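You operate a simulated robot arm through the tools that you are given. There is no shell and no other tool. Be economical: measure what you need, move in short steps, check, and stop when the job is done.

Carry out the task below with a simulated robot arm. There is one attempt and no reset: what you move stays moved.

TASK
Slide the grey tape roll along the top of the steel bench until it stands next to the brown card tube.
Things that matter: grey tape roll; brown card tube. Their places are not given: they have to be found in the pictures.

It is judged by the outcome, as a careful person would: the job done as asked, and still so three seconds after it is handed in. It fails if anything else is knocked over, pushed out of place, dropped, spilled or broken.

THE ROBOT
A 7-joint arm with a two-finger parallel gripper, fixed in place. Base frame: the origin is at the foot of the arm, x ahead of it, y to its left, z up; the work surface is at about z = 0. Lengths are in cm, angles in rad, forces in N, time in s.
With the tool pointing down near the work surface it reaches from about 24 to 62 cm from the base axis. Its first joint turns from -1.152 to 1.152 rad. Payload 2.6 kg.
Tool frame: the origin (TCP) lies between the finger pads and is the grasp point; the fingertips stand 3 cm ahead of it; z points along the fingers, y is the line along which they close. The gripper opens to 9.4 cm. The fingers are 2.8 cm wide and 1 cm thick; the gripper's body (5 by 9.6 cm) begins 5.5 cm behind the TCP.
Orientation is that of the tool frame in the base frame, as [roll, pitch, yaw] about the fixed x, y, z axes, in that order (R = Rz(yaw) Ry(pitch) Rx(roll)). With the fingers straight down and closing along the base's y, the tool's x points along the base's -x, its y along +y and its z along -z.

THE INTERFACE
- The arm moves only by the tool move_arm. Its argument "targets" is a list of rows, each a list of 7 numbers: the shift along the base's x, y, z in cm, then the turn, a rotation vector about the base's x, y, z in rad, then the finger opening in cm, from 0 to 9.4. In form: [[x, y, z, ax, ay, az, fingers], ...]. A call has 1 to 10 rows; each row shifts and turns the commanded pose from where the row before left it. A row lasts 0.2 s, in which the tool goes at most 5 cm and 0.15 rad; a call with a longer step from one row to the next is refused whole, and so is a gripper value outside its range. A pose out of reach is approached as far as the arm can. The call stops where the force on the tool passes 40 N (or 10 N more than at its start, if that is more) or the arm is blocked; 0.2 s more then pass. The fingers move at their own pace (about 7.2 cm/s each) and stop on an object; they squeeze with about 38 N. The grip force told is the motor's: it shows also when the fingers shut on nothing. Time passes only in rows, and 0.2 s behind the last, so rows that do not move let the fingers close. It gives the time, the measured TCP pose, the force on the tool (base axes), the opening and the grip force at its end, in the units of the frame above (readings bear some noise).
- Cameras (640 x 400 px; columns grow to the right, rows downward): "scene" is fixed at [3.81, 43.32, 56.52]; the picture's right is [-0.75, -0.66, 0.00], its down [-0.37, 0.42, -0.83] and it looks along [0.54, -0.62, -0.56] (base axes); focal length 326 px, centre (320, 200). "wrist" rides on the gripper at [-3.7, 0, -5.8] in the tool frame; the picture's right is [0.00, -1.00, 0.00], its down [0.97, 0.00, -0.24] and it looks along [0.24, 0.00, 0.97] (tool axes); focal length 218 px, centre (320, 200).
- grab_frame(camera): a new picture of that camera. No time passes.
- measure_at(camera, pixels): for up to 12 pixels [column, row] of the newest picture of that camera ("zoom" is the newest enlarged one), the place [x, y, z] in the base frame of the surface seen there, good to about 0.2 cm. No time passes.
- close_up(camera, box): a new picture of the part [left, top, right, bottom] of that camera's present view, enlarged. No time passes.
- finish_job(): hands the job in; it is judged then, once.

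Work in short steps. Measure before you move; look again where a grasp or a placing could have gone wrong, and mend it. You have 60 turns and 20 pictures in all, the two below and enlarged ones among them. Open the gripper and draw the arm clear of the work before you hand the job in, unless the task says otherwise; then end with one line.

The tools are called after "Emit:" as name(argument=value, ...) on one line, values as JSON. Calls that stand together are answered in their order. move_arm: Moves the arm, as the interface text tells. Its arguments: {"type":"object","properties":{"targets":{"type":"array","items":{"type":"array","items":{"type":"number"}}}},"required":["targets"]} The other tools are called the same way: grab_frame (camera) takes a picture; measure_at (camera, pixels) gives the place of the surface under pixels of a picture; close_up (camera, box) takes an enlarged picture of a part of a camera's view; finish_job () hands the job in.

At the start:

```text
clock: 0.0
ee_pos: [36.51, -0.53, 26.37]
orientation: [-3.141, 0.002, 3.141]
force: [0.4, 0.0, -0.4]
opening: 9.39
grasp_force: 0.1
```

scene: 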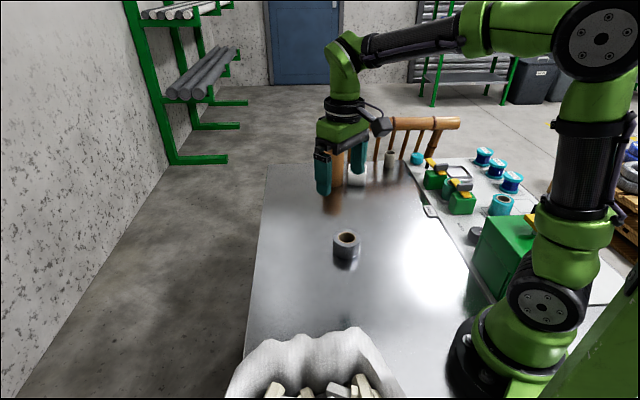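
wrist: 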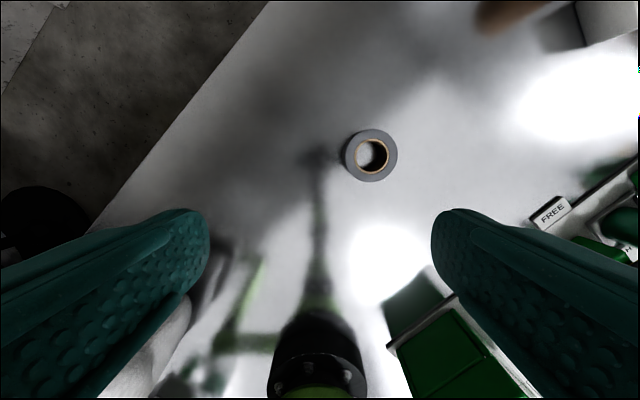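

The grey roll shows at scene (346,245); the brown tube seems hidden near (335,175) behind the gripper. I'll enlarge both areas.

Emit:
close_up(camera="scene", box=[260, 110, 460, 280])

Emit:
measure_at(camera="scene", pixels=[[346, 233], [334, 238], [359, 240], [346, 258], [335, 185], [333, 200], [356, 180], [391, 160], [390, 170], [375, 210], [270, 200]])

Emit:
measure_at(camera="wrist", pixels=[[352, 155], [390, 155], [371, 135], [371, 178], [500, 20], [600, 15], [560, 40], [250, 200], [480, 25]])

```text
2.35 times, centred on (360, 195) of scene
```

zoom: 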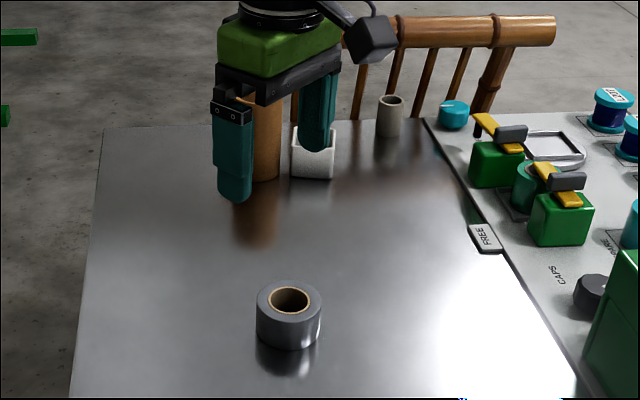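

```text
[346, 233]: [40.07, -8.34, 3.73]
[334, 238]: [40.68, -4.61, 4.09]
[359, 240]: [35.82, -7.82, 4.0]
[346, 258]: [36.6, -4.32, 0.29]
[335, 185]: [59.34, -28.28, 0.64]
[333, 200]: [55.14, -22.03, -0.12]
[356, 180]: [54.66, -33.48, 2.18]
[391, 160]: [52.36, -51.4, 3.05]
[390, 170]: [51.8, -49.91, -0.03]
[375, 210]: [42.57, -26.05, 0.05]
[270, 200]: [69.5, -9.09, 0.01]
```

```text
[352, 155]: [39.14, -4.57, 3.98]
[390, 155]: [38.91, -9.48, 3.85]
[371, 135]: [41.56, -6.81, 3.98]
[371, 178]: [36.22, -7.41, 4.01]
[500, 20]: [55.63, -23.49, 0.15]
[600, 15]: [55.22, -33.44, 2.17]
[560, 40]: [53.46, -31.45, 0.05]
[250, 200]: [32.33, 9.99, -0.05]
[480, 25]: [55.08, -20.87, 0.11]
```

The roll is centred at about (38.8, -7), 4 cm tall. The tube stands in zoom at (265,140) with a white pot beside it at (313,155), so I'll measure both.

Emit:
measure_at(camera="zoom", pixels=[[256, 178], [265, 180], [277, 176], [265, 140], [252, 130], [281, 140], [265, 110], [294, 175], [313, 178], [331, 178], [300, 150], [333, 140]])

Emit:
measure_at(camera="scene", pixels=[[262, 170], [320, 167], [392, 155], [401, 165]])

```text
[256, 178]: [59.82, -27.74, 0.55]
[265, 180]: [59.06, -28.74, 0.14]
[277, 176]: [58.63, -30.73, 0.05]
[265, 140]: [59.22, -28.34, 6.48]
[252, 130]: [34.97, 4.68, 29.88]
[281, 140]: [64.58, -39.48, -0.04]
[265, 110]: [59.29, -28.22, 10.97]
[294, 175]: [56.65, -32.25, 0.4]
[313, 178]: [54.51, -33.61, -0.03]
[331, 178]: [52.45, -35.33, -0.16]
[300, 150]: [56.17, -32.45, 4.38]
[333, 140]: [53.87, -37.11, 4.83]
```

```text
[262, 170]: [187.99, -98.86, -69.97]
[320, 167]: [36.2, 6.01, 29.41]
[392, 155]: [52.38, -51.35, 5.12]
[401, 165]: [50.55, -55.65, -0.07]
```

Tube is tall and beyond comfortable reach, with its front face at (59.2,-28.4), so I'll push the roll with half-open fingers cupping it from behind. First I go high behind the roll, turned -0.8 rad about z, and look again for the tube.

Emit:
move_arm(targets=[[-0.7, 0, -2, 0, 0, -0.14, 4], [-0.7, 0, -2, 0, 0, -0.14, 4], [-0.7, 0, -2, 0, 0, -0.14, 4], [-0.7, 0, -2, 0, 0, -0.14, 4], [-0.7, 0, -2, 0, 0, -0.14, 4], [-0.5, 0, -2, 0, 0, -0.11, 4]])

Emit:
close_up(camera="scene", box=[260, 110, 460, 280])

Emit:
grab_frame(camera="wrist")

```text
clock: 1.4
ee_pos: [32.46, -0.56, 14.34]
orientation: [-3.139, 0.001, 2.328]
force: [0.7, -0.2, -0.5]
opening: 4.02
grasp_force: 0.0
```

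```text
2.35 times, centred on (360, 195) of scene
```

zoom: 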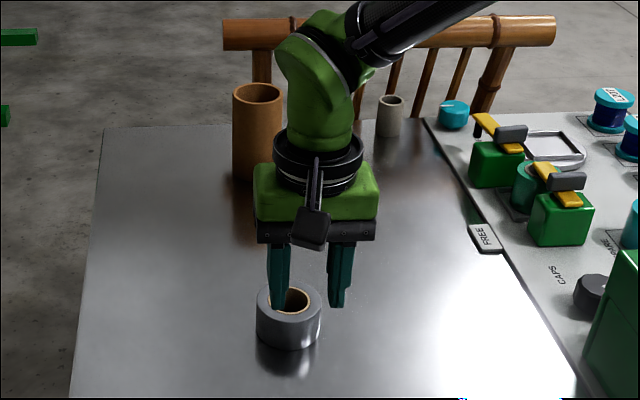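

```text
15 pictures are left
```

wrist: 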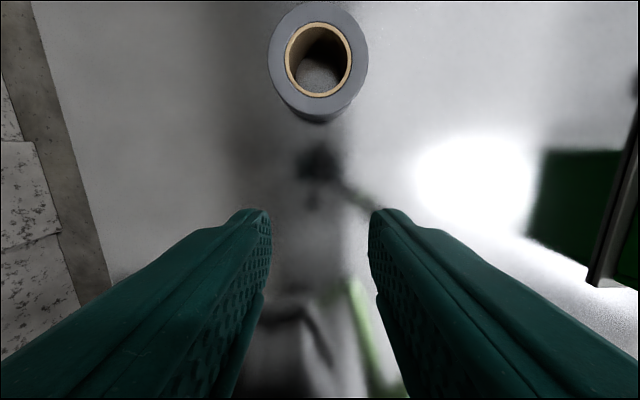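

The tube now shows at zoom (258,130), spanning columns 232–284; the roll is centred ahead at wrist (319,60). I measure the rims.

Emit:
measure_at(camera="zoom", pixels=[[234, 92], [282, 93], [258, 83], [258, 101], [258, 178], [236, 172], [235, 130], [280, 130], [257, 140]])

Emit:
measure_at(camera="wrist", pixels=[[271, 58], [366, 58], [319, 13], [319, 106], [280, 58], [355, 58]])

```text
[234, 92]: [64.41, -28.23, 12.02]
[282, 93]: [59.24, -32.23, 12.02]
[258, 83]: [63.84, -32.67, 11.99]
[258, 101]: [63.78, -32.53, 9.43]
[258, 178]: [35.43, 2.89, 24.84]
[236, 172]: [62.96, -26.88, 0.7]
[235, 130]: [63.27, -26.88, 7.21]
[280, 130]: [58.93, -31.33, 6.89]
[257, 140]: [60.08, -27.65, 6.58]
```

```text
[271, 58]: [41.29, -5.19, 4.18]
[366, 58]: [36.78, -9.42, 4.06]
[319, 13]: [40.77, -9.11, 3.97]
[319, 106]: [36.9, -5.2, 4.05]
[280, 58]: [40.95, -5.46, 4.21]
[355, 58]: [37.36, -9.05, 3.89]
```

Tube centre is about (61.85,-30.2), r 3.3; roll centre about (38.95,-7.25), r 3.2. I line up behind it on the -45° line and lower the fingertips to about 0.7 cm above the bench.

Emit:
move_arm(targets=[[0.5, -0.75, -3, 0, 0, 0.028, 4], [0, 0, -3, 0, 0, 0, 4], [0, 0, -3, 0, 0, 0, 4], [0, 0, -1.6, 0, 0, 0, 4], [0, 0, 0, 0, 0, 0, 4]])

Emit:
grab_frame(camera="wrist")

```text
clock: 2.6
ee_pos: [32.89, -1.04, 3.85]
orientation: [-3.141, 0.002, 2.359]
force: [-0.7, 0.6, 0.2]
opening: 4.01
grasp_force: 0.0
```

```text
14 pictures are left
```

wrist: 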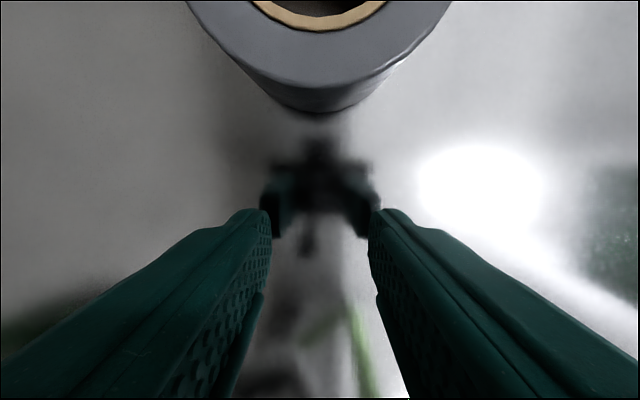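

The roll is centred between the fingers (columns ~319). I push along -45° slowly: about 12 cm first.

Emit:
move_arm(targets=[[0.85, -0.85, 0, 0, 0, 0, 4], [0.85, -0.85, 0, 0, 0, 0, 4], [0.85, -0.85, 0, 0, 0, 0, 4], [0.6, -0.6, 0, 0, 0, 0, 4], [0.6, -0.6, 0, 0, 0, 0, 4], [0.85, -0.85, 0, 0, 0, 0, 4], [0.85, -0.85, 0, 0, 0, 0, 4], [0.85, -0.85, 0, 0, 0, 0, 4], [0.85, -0.85, 0, 0, 0, 0, 4], [0.85, -0.85, 0, 0, 0, 0, 4]])

Emit:
grab_frame(camera="scene")

Emit:
grab_frame(camera="wrist")

```text
clock: 4.8
ee_pos: [41.03, -9.18, 3.91]
orientation: [-3.141, -0.002, 2.36]
force: [-0.3, 0.6, 1.0]
opening: 4.02
grasp_force: 0.1
```

```text
13 pictures are left
```

scene: 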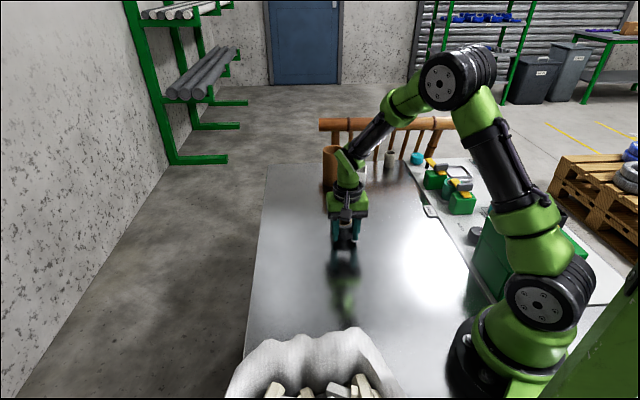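

```text
12 pictures are left
```

wrist: 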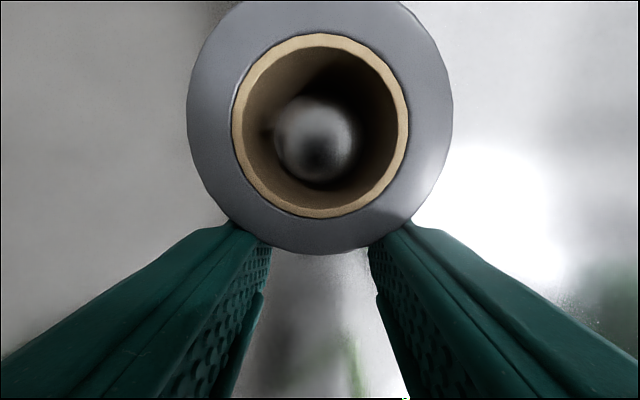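

The roll is cupped evenly against both fingers. I measure its rim to get the exact offset.

Emit:
measure_at(camera="wrist", pixels=[[192, 115], [448, 115], [320, 245], [320, 3]])

```text
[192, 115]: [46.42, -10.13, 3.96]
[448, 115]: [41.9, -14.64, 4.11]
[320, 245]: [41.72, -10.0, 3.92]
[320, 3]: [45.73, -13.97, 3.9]
```

Roll centre is (44.0,-12.2), so about 12.5 cm more per axis leaves roughly a 1 cm gap. I push 10 per axis now, then check.

Emit:
move_arm(targets=[[0.7, -0.7, 0, 0, 0, 0, 4], [1, -1, 0, 0, 0, 0, 4], [1, -1, 0, 0, 0, 0, 4], [1.1, -1.1, 0, 0, 0, 0, 4], [1.1, -1.1, 0, 0, 0, 0, 4], [1.1, -1.1, 0, 0, 0, 0, 4], [1.1, -1.1, 0, 0, 0, 0, 4], [1.1, -1.1, 0, 0, 0, 0, 4], [1, -1, 0, 0, 0, 0, 4], [0.8, -0.8, 0, 0, 0, 0, 4]])

Emit:
grab_frame(camera="wrist")

Emit:
close_up(camera="scene", box=[260, 110, 460, 280])

```text
clock: 7.0
ee_pos: [51.07, -19.18, 3.89]
orientation: [3.141, 0.0, 2.356]
force: [0.0, 0.7, 0.9]
opening: 4.02
grasp_force: 0.0
```

```text
11 pictures are left
```

wrist: 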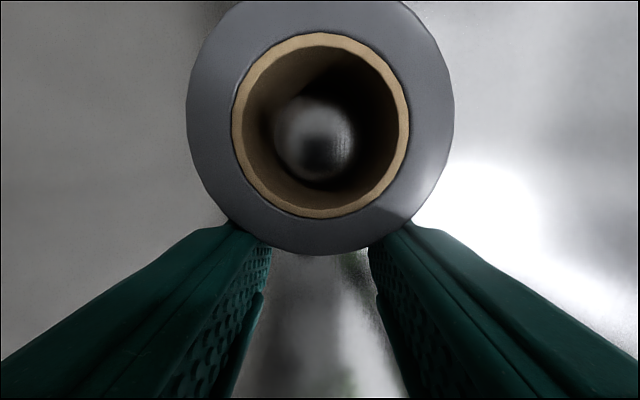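

```text
2.35 times, centred on (360, 195) of scene
```

zoom: 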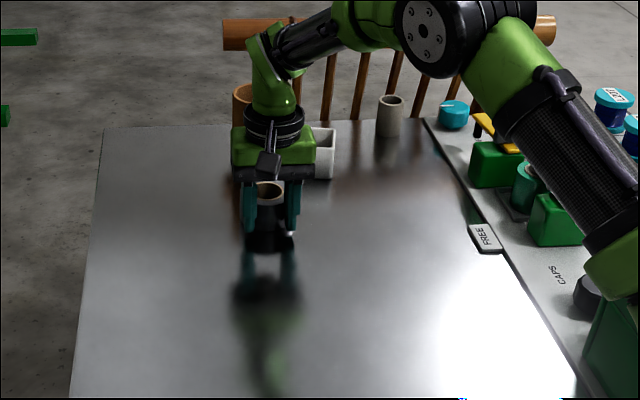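

Still cupped; roll centre about (54.05,-22.2), gap about 4.5 cm. I push 2.6 per axis more, slowing at the end.

Emit:
move_arm(targets=[[0.6, -0.6, 0, 0, 0, 0, 4], [0.7, -0.7, 0, 0, 0, 0, 4], [0.6, -0.6, 0, 0, 0, 0, 4], [0.4, -0.4, 0, 0, 0, 0, 4], [0.3, -0.3, 0, 0, 0, 0, 4]])

Emit:
move_arm(targets=[[-1, 1, 0, 0, 0, 0, 4], [-2, 2, 0, 0, 0, 0, 4], [-3, 3, 0, 0, 0, 0, 4], [-3, 3, 2, 0, 0, 0, 4], [-3, 3, 3, 0, 0, 0, 4], [-3, 3, 3, 0, 0, 0, 4], [-2, 3, 3, 0, 0, 0, 4], [0, 3, 3, 0, 0, 0, 4], [0, 2, 3, 0, 0, 0, 4]])

Emit:
close_up(camera="scene", box=[260, 110, 460, 280])

```text
clock: 8.2
ee_pos: [53.52, -21.69, 3.87]
orientation: [-3.142, -0.001, 2.359]
force: [-0.5, -0.4, 0.5]
opening: 4.02
grasp_force: 0.0
```

```text
refused: row 5 steps farther than a row can; nothing moved
```

```text
2.35 times, centred on (360, 195) of scene
```

zoom: 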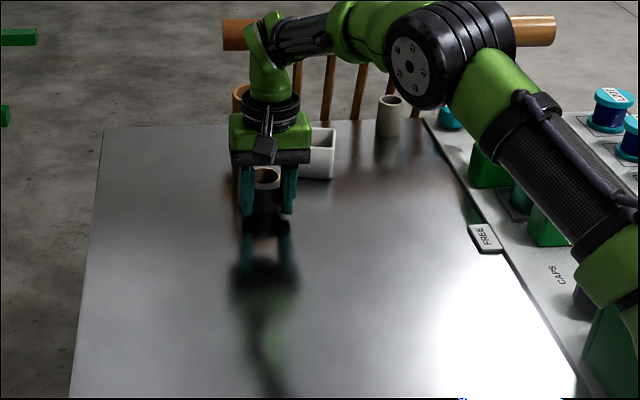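

The push ended at TCP (53.5,-21.7); the retreat was refused because its steps were too long. I back away with smaller steps, then look.

Emit:
move_arm(targets=[[-1, 1, 0, 0, 0, 0, 4], [-2, 2, 0, 0, 0, 0, 4], [-3, 3, 0, 0, 0, 0, 4], [-2.5, 2.5, 2, 0, 0, 0, 4], [-2.5, 2.5, 3, 0, 0, 0, 4], [-2.5, 2.5, 3, 0, 0, 0, 4], [-2.5, 2.5, 3, 0, 0, 0, 4], [-2, 2.5, 3, 0, 0, 0, 4]])

Emit:
close_up(camera="scene", box=[300, 120, 400, 220])

Emit:
grab_frame(camera="wrist")

```text
clock: 10.0
ee_pos: [35.4, -3.46, 17.64]
orientation: [-3.14, 0.001, 2.357]
force: [-0.1, -0.1, 0.8]
opening: 4.0
grasp_force: 0.0
```

```text
4.00 times, centred on (350, 170) of scene
```

zoom: 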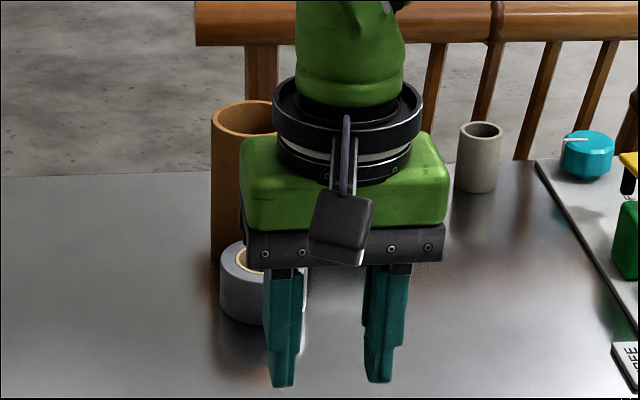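

```text
7 pictures are left
```

wrist: 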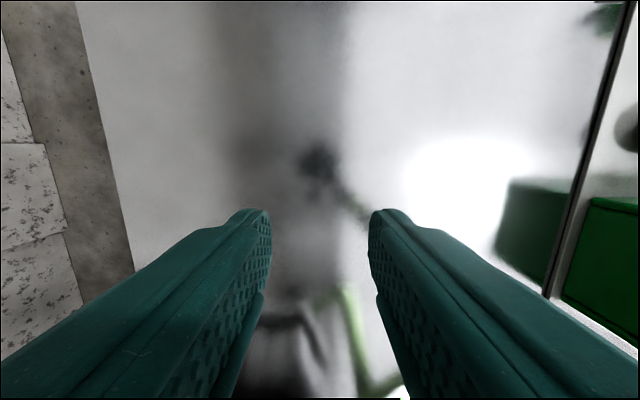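

The arm still covers part of the view, so I draw it further back and up, then measure the gap.

Emit:
move_arm(targets=[[-2, -2, 3, 0, 0, 0.1, 4], [-2, -2, 3, 0, 0, 0.1, 4], [0, -3, 3, 0, 0, 0.1, 4], [0, -3, 2, 0, 0, 0.1, 4], [0, -3, 0, 0, 0, 0, 4], [0, 0, 0, 0, 0, 0, 4]])

Emit:
close_up(camera="scene", box=[300, 120, 400, 220])

```text
clock: 11.4
ee_pos: [31.52, -16.3, 28.97]
orientation: [3.141, -0.001, 2.759]
force: [0.6, -1.0, -0.1]
opening: 3.96
grasp_force: 0.0
```

```text
4.00 times, centred on (350, 170) of scene
```

zoom: 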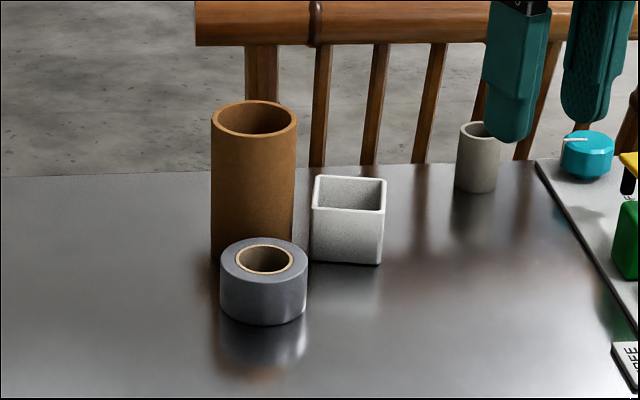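

Emit:
measure_at(camera="zoom", pixels=[[223, 260], [305, 260], [264, 241], [264, 278], [213, 120], [295, 120], [254, 103], [254, 134], [254, 200], [254, 232], [316, 240]])

```text
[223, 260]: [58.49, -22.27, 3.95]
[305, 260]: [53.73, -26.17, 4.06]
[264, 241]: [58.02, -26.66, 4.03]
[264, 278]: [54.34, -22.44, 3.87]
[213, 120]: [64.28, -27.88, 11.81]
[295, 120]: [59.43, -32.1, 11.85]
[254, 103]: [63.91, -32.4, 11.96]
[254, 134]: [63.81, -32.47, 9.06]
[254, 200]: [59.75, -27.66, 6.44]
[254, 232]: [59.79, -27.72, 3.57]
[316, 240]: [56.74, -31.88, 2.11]
```

Roll is at (56.15,-24.4) and tube at (61.85,-30.1) and unmoved, leaving a gap of about 1.6 cm. I'll close it slightly (0.7 cm), going back behind the roll first.

Emit:
move_arm(targets=[[1.5, 0.58, -3.1, 0, 0, -0.05, 4], [1.5, 0.58, -3.1, 0, 0, -0.05, 4], [1.5, 0.58, -3.1, 0, 0, -0.05, 4], [1.5, 0.58, -3.1, 0, 0, -0.05, 4], [1.5, 0.58, -3.1, 0, 0, -0.05, 4], [1.5, 0.58, -3.1, 0, 0, -0.05, 4], [1.5, 0.58, -3.1, 0, 0, -0.05, 4], [1.5, 0.58, -3.1, 0, 0, -0.05, 4], [0, 0, 0, 0, 0, 0, 4]])

```text
clock: 13.4
ee_pos: [43.4, -11.57, 4.14]
orientation: [-3.141, 0.002, 2.36]
force: [-0.2, 0.6, -0.5]
opening: 4.04
grasp_force: 0.1
```

Aligned on the same line (x+y ≈ 31.8). I advance most of the way, slowly at the end, stopping at about (53.9,-22.1).

Emit:
move_arm(targets=[[1.6, -1.6, -0.2, 0, 0, 0, 4], [2, -2, 0, 0, 0, 0, 4], [2, -2, 0, 0, 0, 0, 4], [1.7, -1.7, 0, 0, 0, 0, 4], [1.3, -1.3, 0, 0, 0, 0, 4], [0.7, -0.7, 0, 0, 0, 0, 4], [0.5, -0.5, 0, 0, 0, 0, 4], [0.4, -0.4, 0, 0, 0, 0, 4], [0.3, -0.3, 0, 0, 0, 0, 4], [0.1, -0.1, 0, 0, 0, 0, 4]])

```text
clock: 15.6
ee_pos: [54.36, -22.44, 3.74]
orientation: [3.142, 0.002, 2.359]
force: [-0.2, 0.3, 0.7]
opening: 4.02
grasp_force: 0.1
```

It ended about 1.1 cm further than before, with no contact force. I retreat and check.

Emit:
move_arm(targets=[[-1, 1, 0, 0, 0, 0, 4], [-2, 2, 0, 0, 0, 0, 4], [-3, 3, 0, 0, 0, 0, 4], [-2.5, 2.5, 2, 0, 0, 0, 4], [-2.5, 2.5, 3, 0, 0, 0, 4], [-2.5, 2.5, 3, 0, 0, 0, 4], [-2.5, 2.5, 3, 0, 0, 0, 4], [-2, 2.5, 3, 0, 0, 0, 4]])

Emit:
move_arm(targets=[[-2, -2, 3, 0, 0, 0.1, 4], [-2, -2, 3, 0, 0, 0.1, 4], [0, -3, 3, 0, 0, 0.1, 4], [0, -3, 2, 0, 0, 0.1, 6], [0, -3, 0, 0, 0, 0, 9], [0, 0, 0, 0, 0, 0, 9]])

Emit:
close_up(camera="scene", box=[300, 120, 400, 220])

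Emit:
measure_at(camera="zoom", pixels=[[224, 255], [303, 255], [262, 237], [262, 272], [213, 120], [295, 120], [254, 200]])

```text
clock: 17.4
ee_pos: [36.0, -3.75, 17.83]
orientation: [-3.138, 0.0, 2.358]
force: [-0.3, 0.8, 0.7]
opening: 3.98
grasp_force: 0.1
```

```text
clock: 18.8
ee_pos: [32.17, -17.0, 28.92]
orientation: [-3.141, -0.001, 2.759]
force: [1.0, 1.0, 0.0]
opening: 9.02
grasp_force: 0.1
```

```text
4.00 times, centred on (350, 170) of scene
```

zoom: 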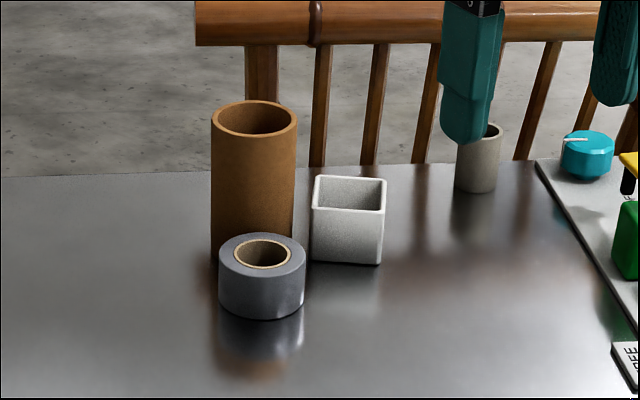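

```text
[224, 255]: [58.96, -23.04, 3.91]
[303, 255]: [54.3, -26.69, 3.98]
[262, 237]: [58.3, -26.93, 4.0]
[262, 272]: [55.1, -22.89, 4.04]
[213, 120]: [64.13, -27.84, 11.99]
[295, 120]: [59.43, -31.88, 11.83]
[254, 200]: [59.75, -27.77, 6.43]
```

The roll now stands about 0.7 cm from the tube. The tube and the white pot have not moved, and the arm is clear with the gripper open, so I hand in.

Emit:
finish_job()

```text
The job is handed in.
```

I slid the grey tape roll along the steel bench, and it now stands about 0.7 cm from the brown card tube; nothing else was moved.
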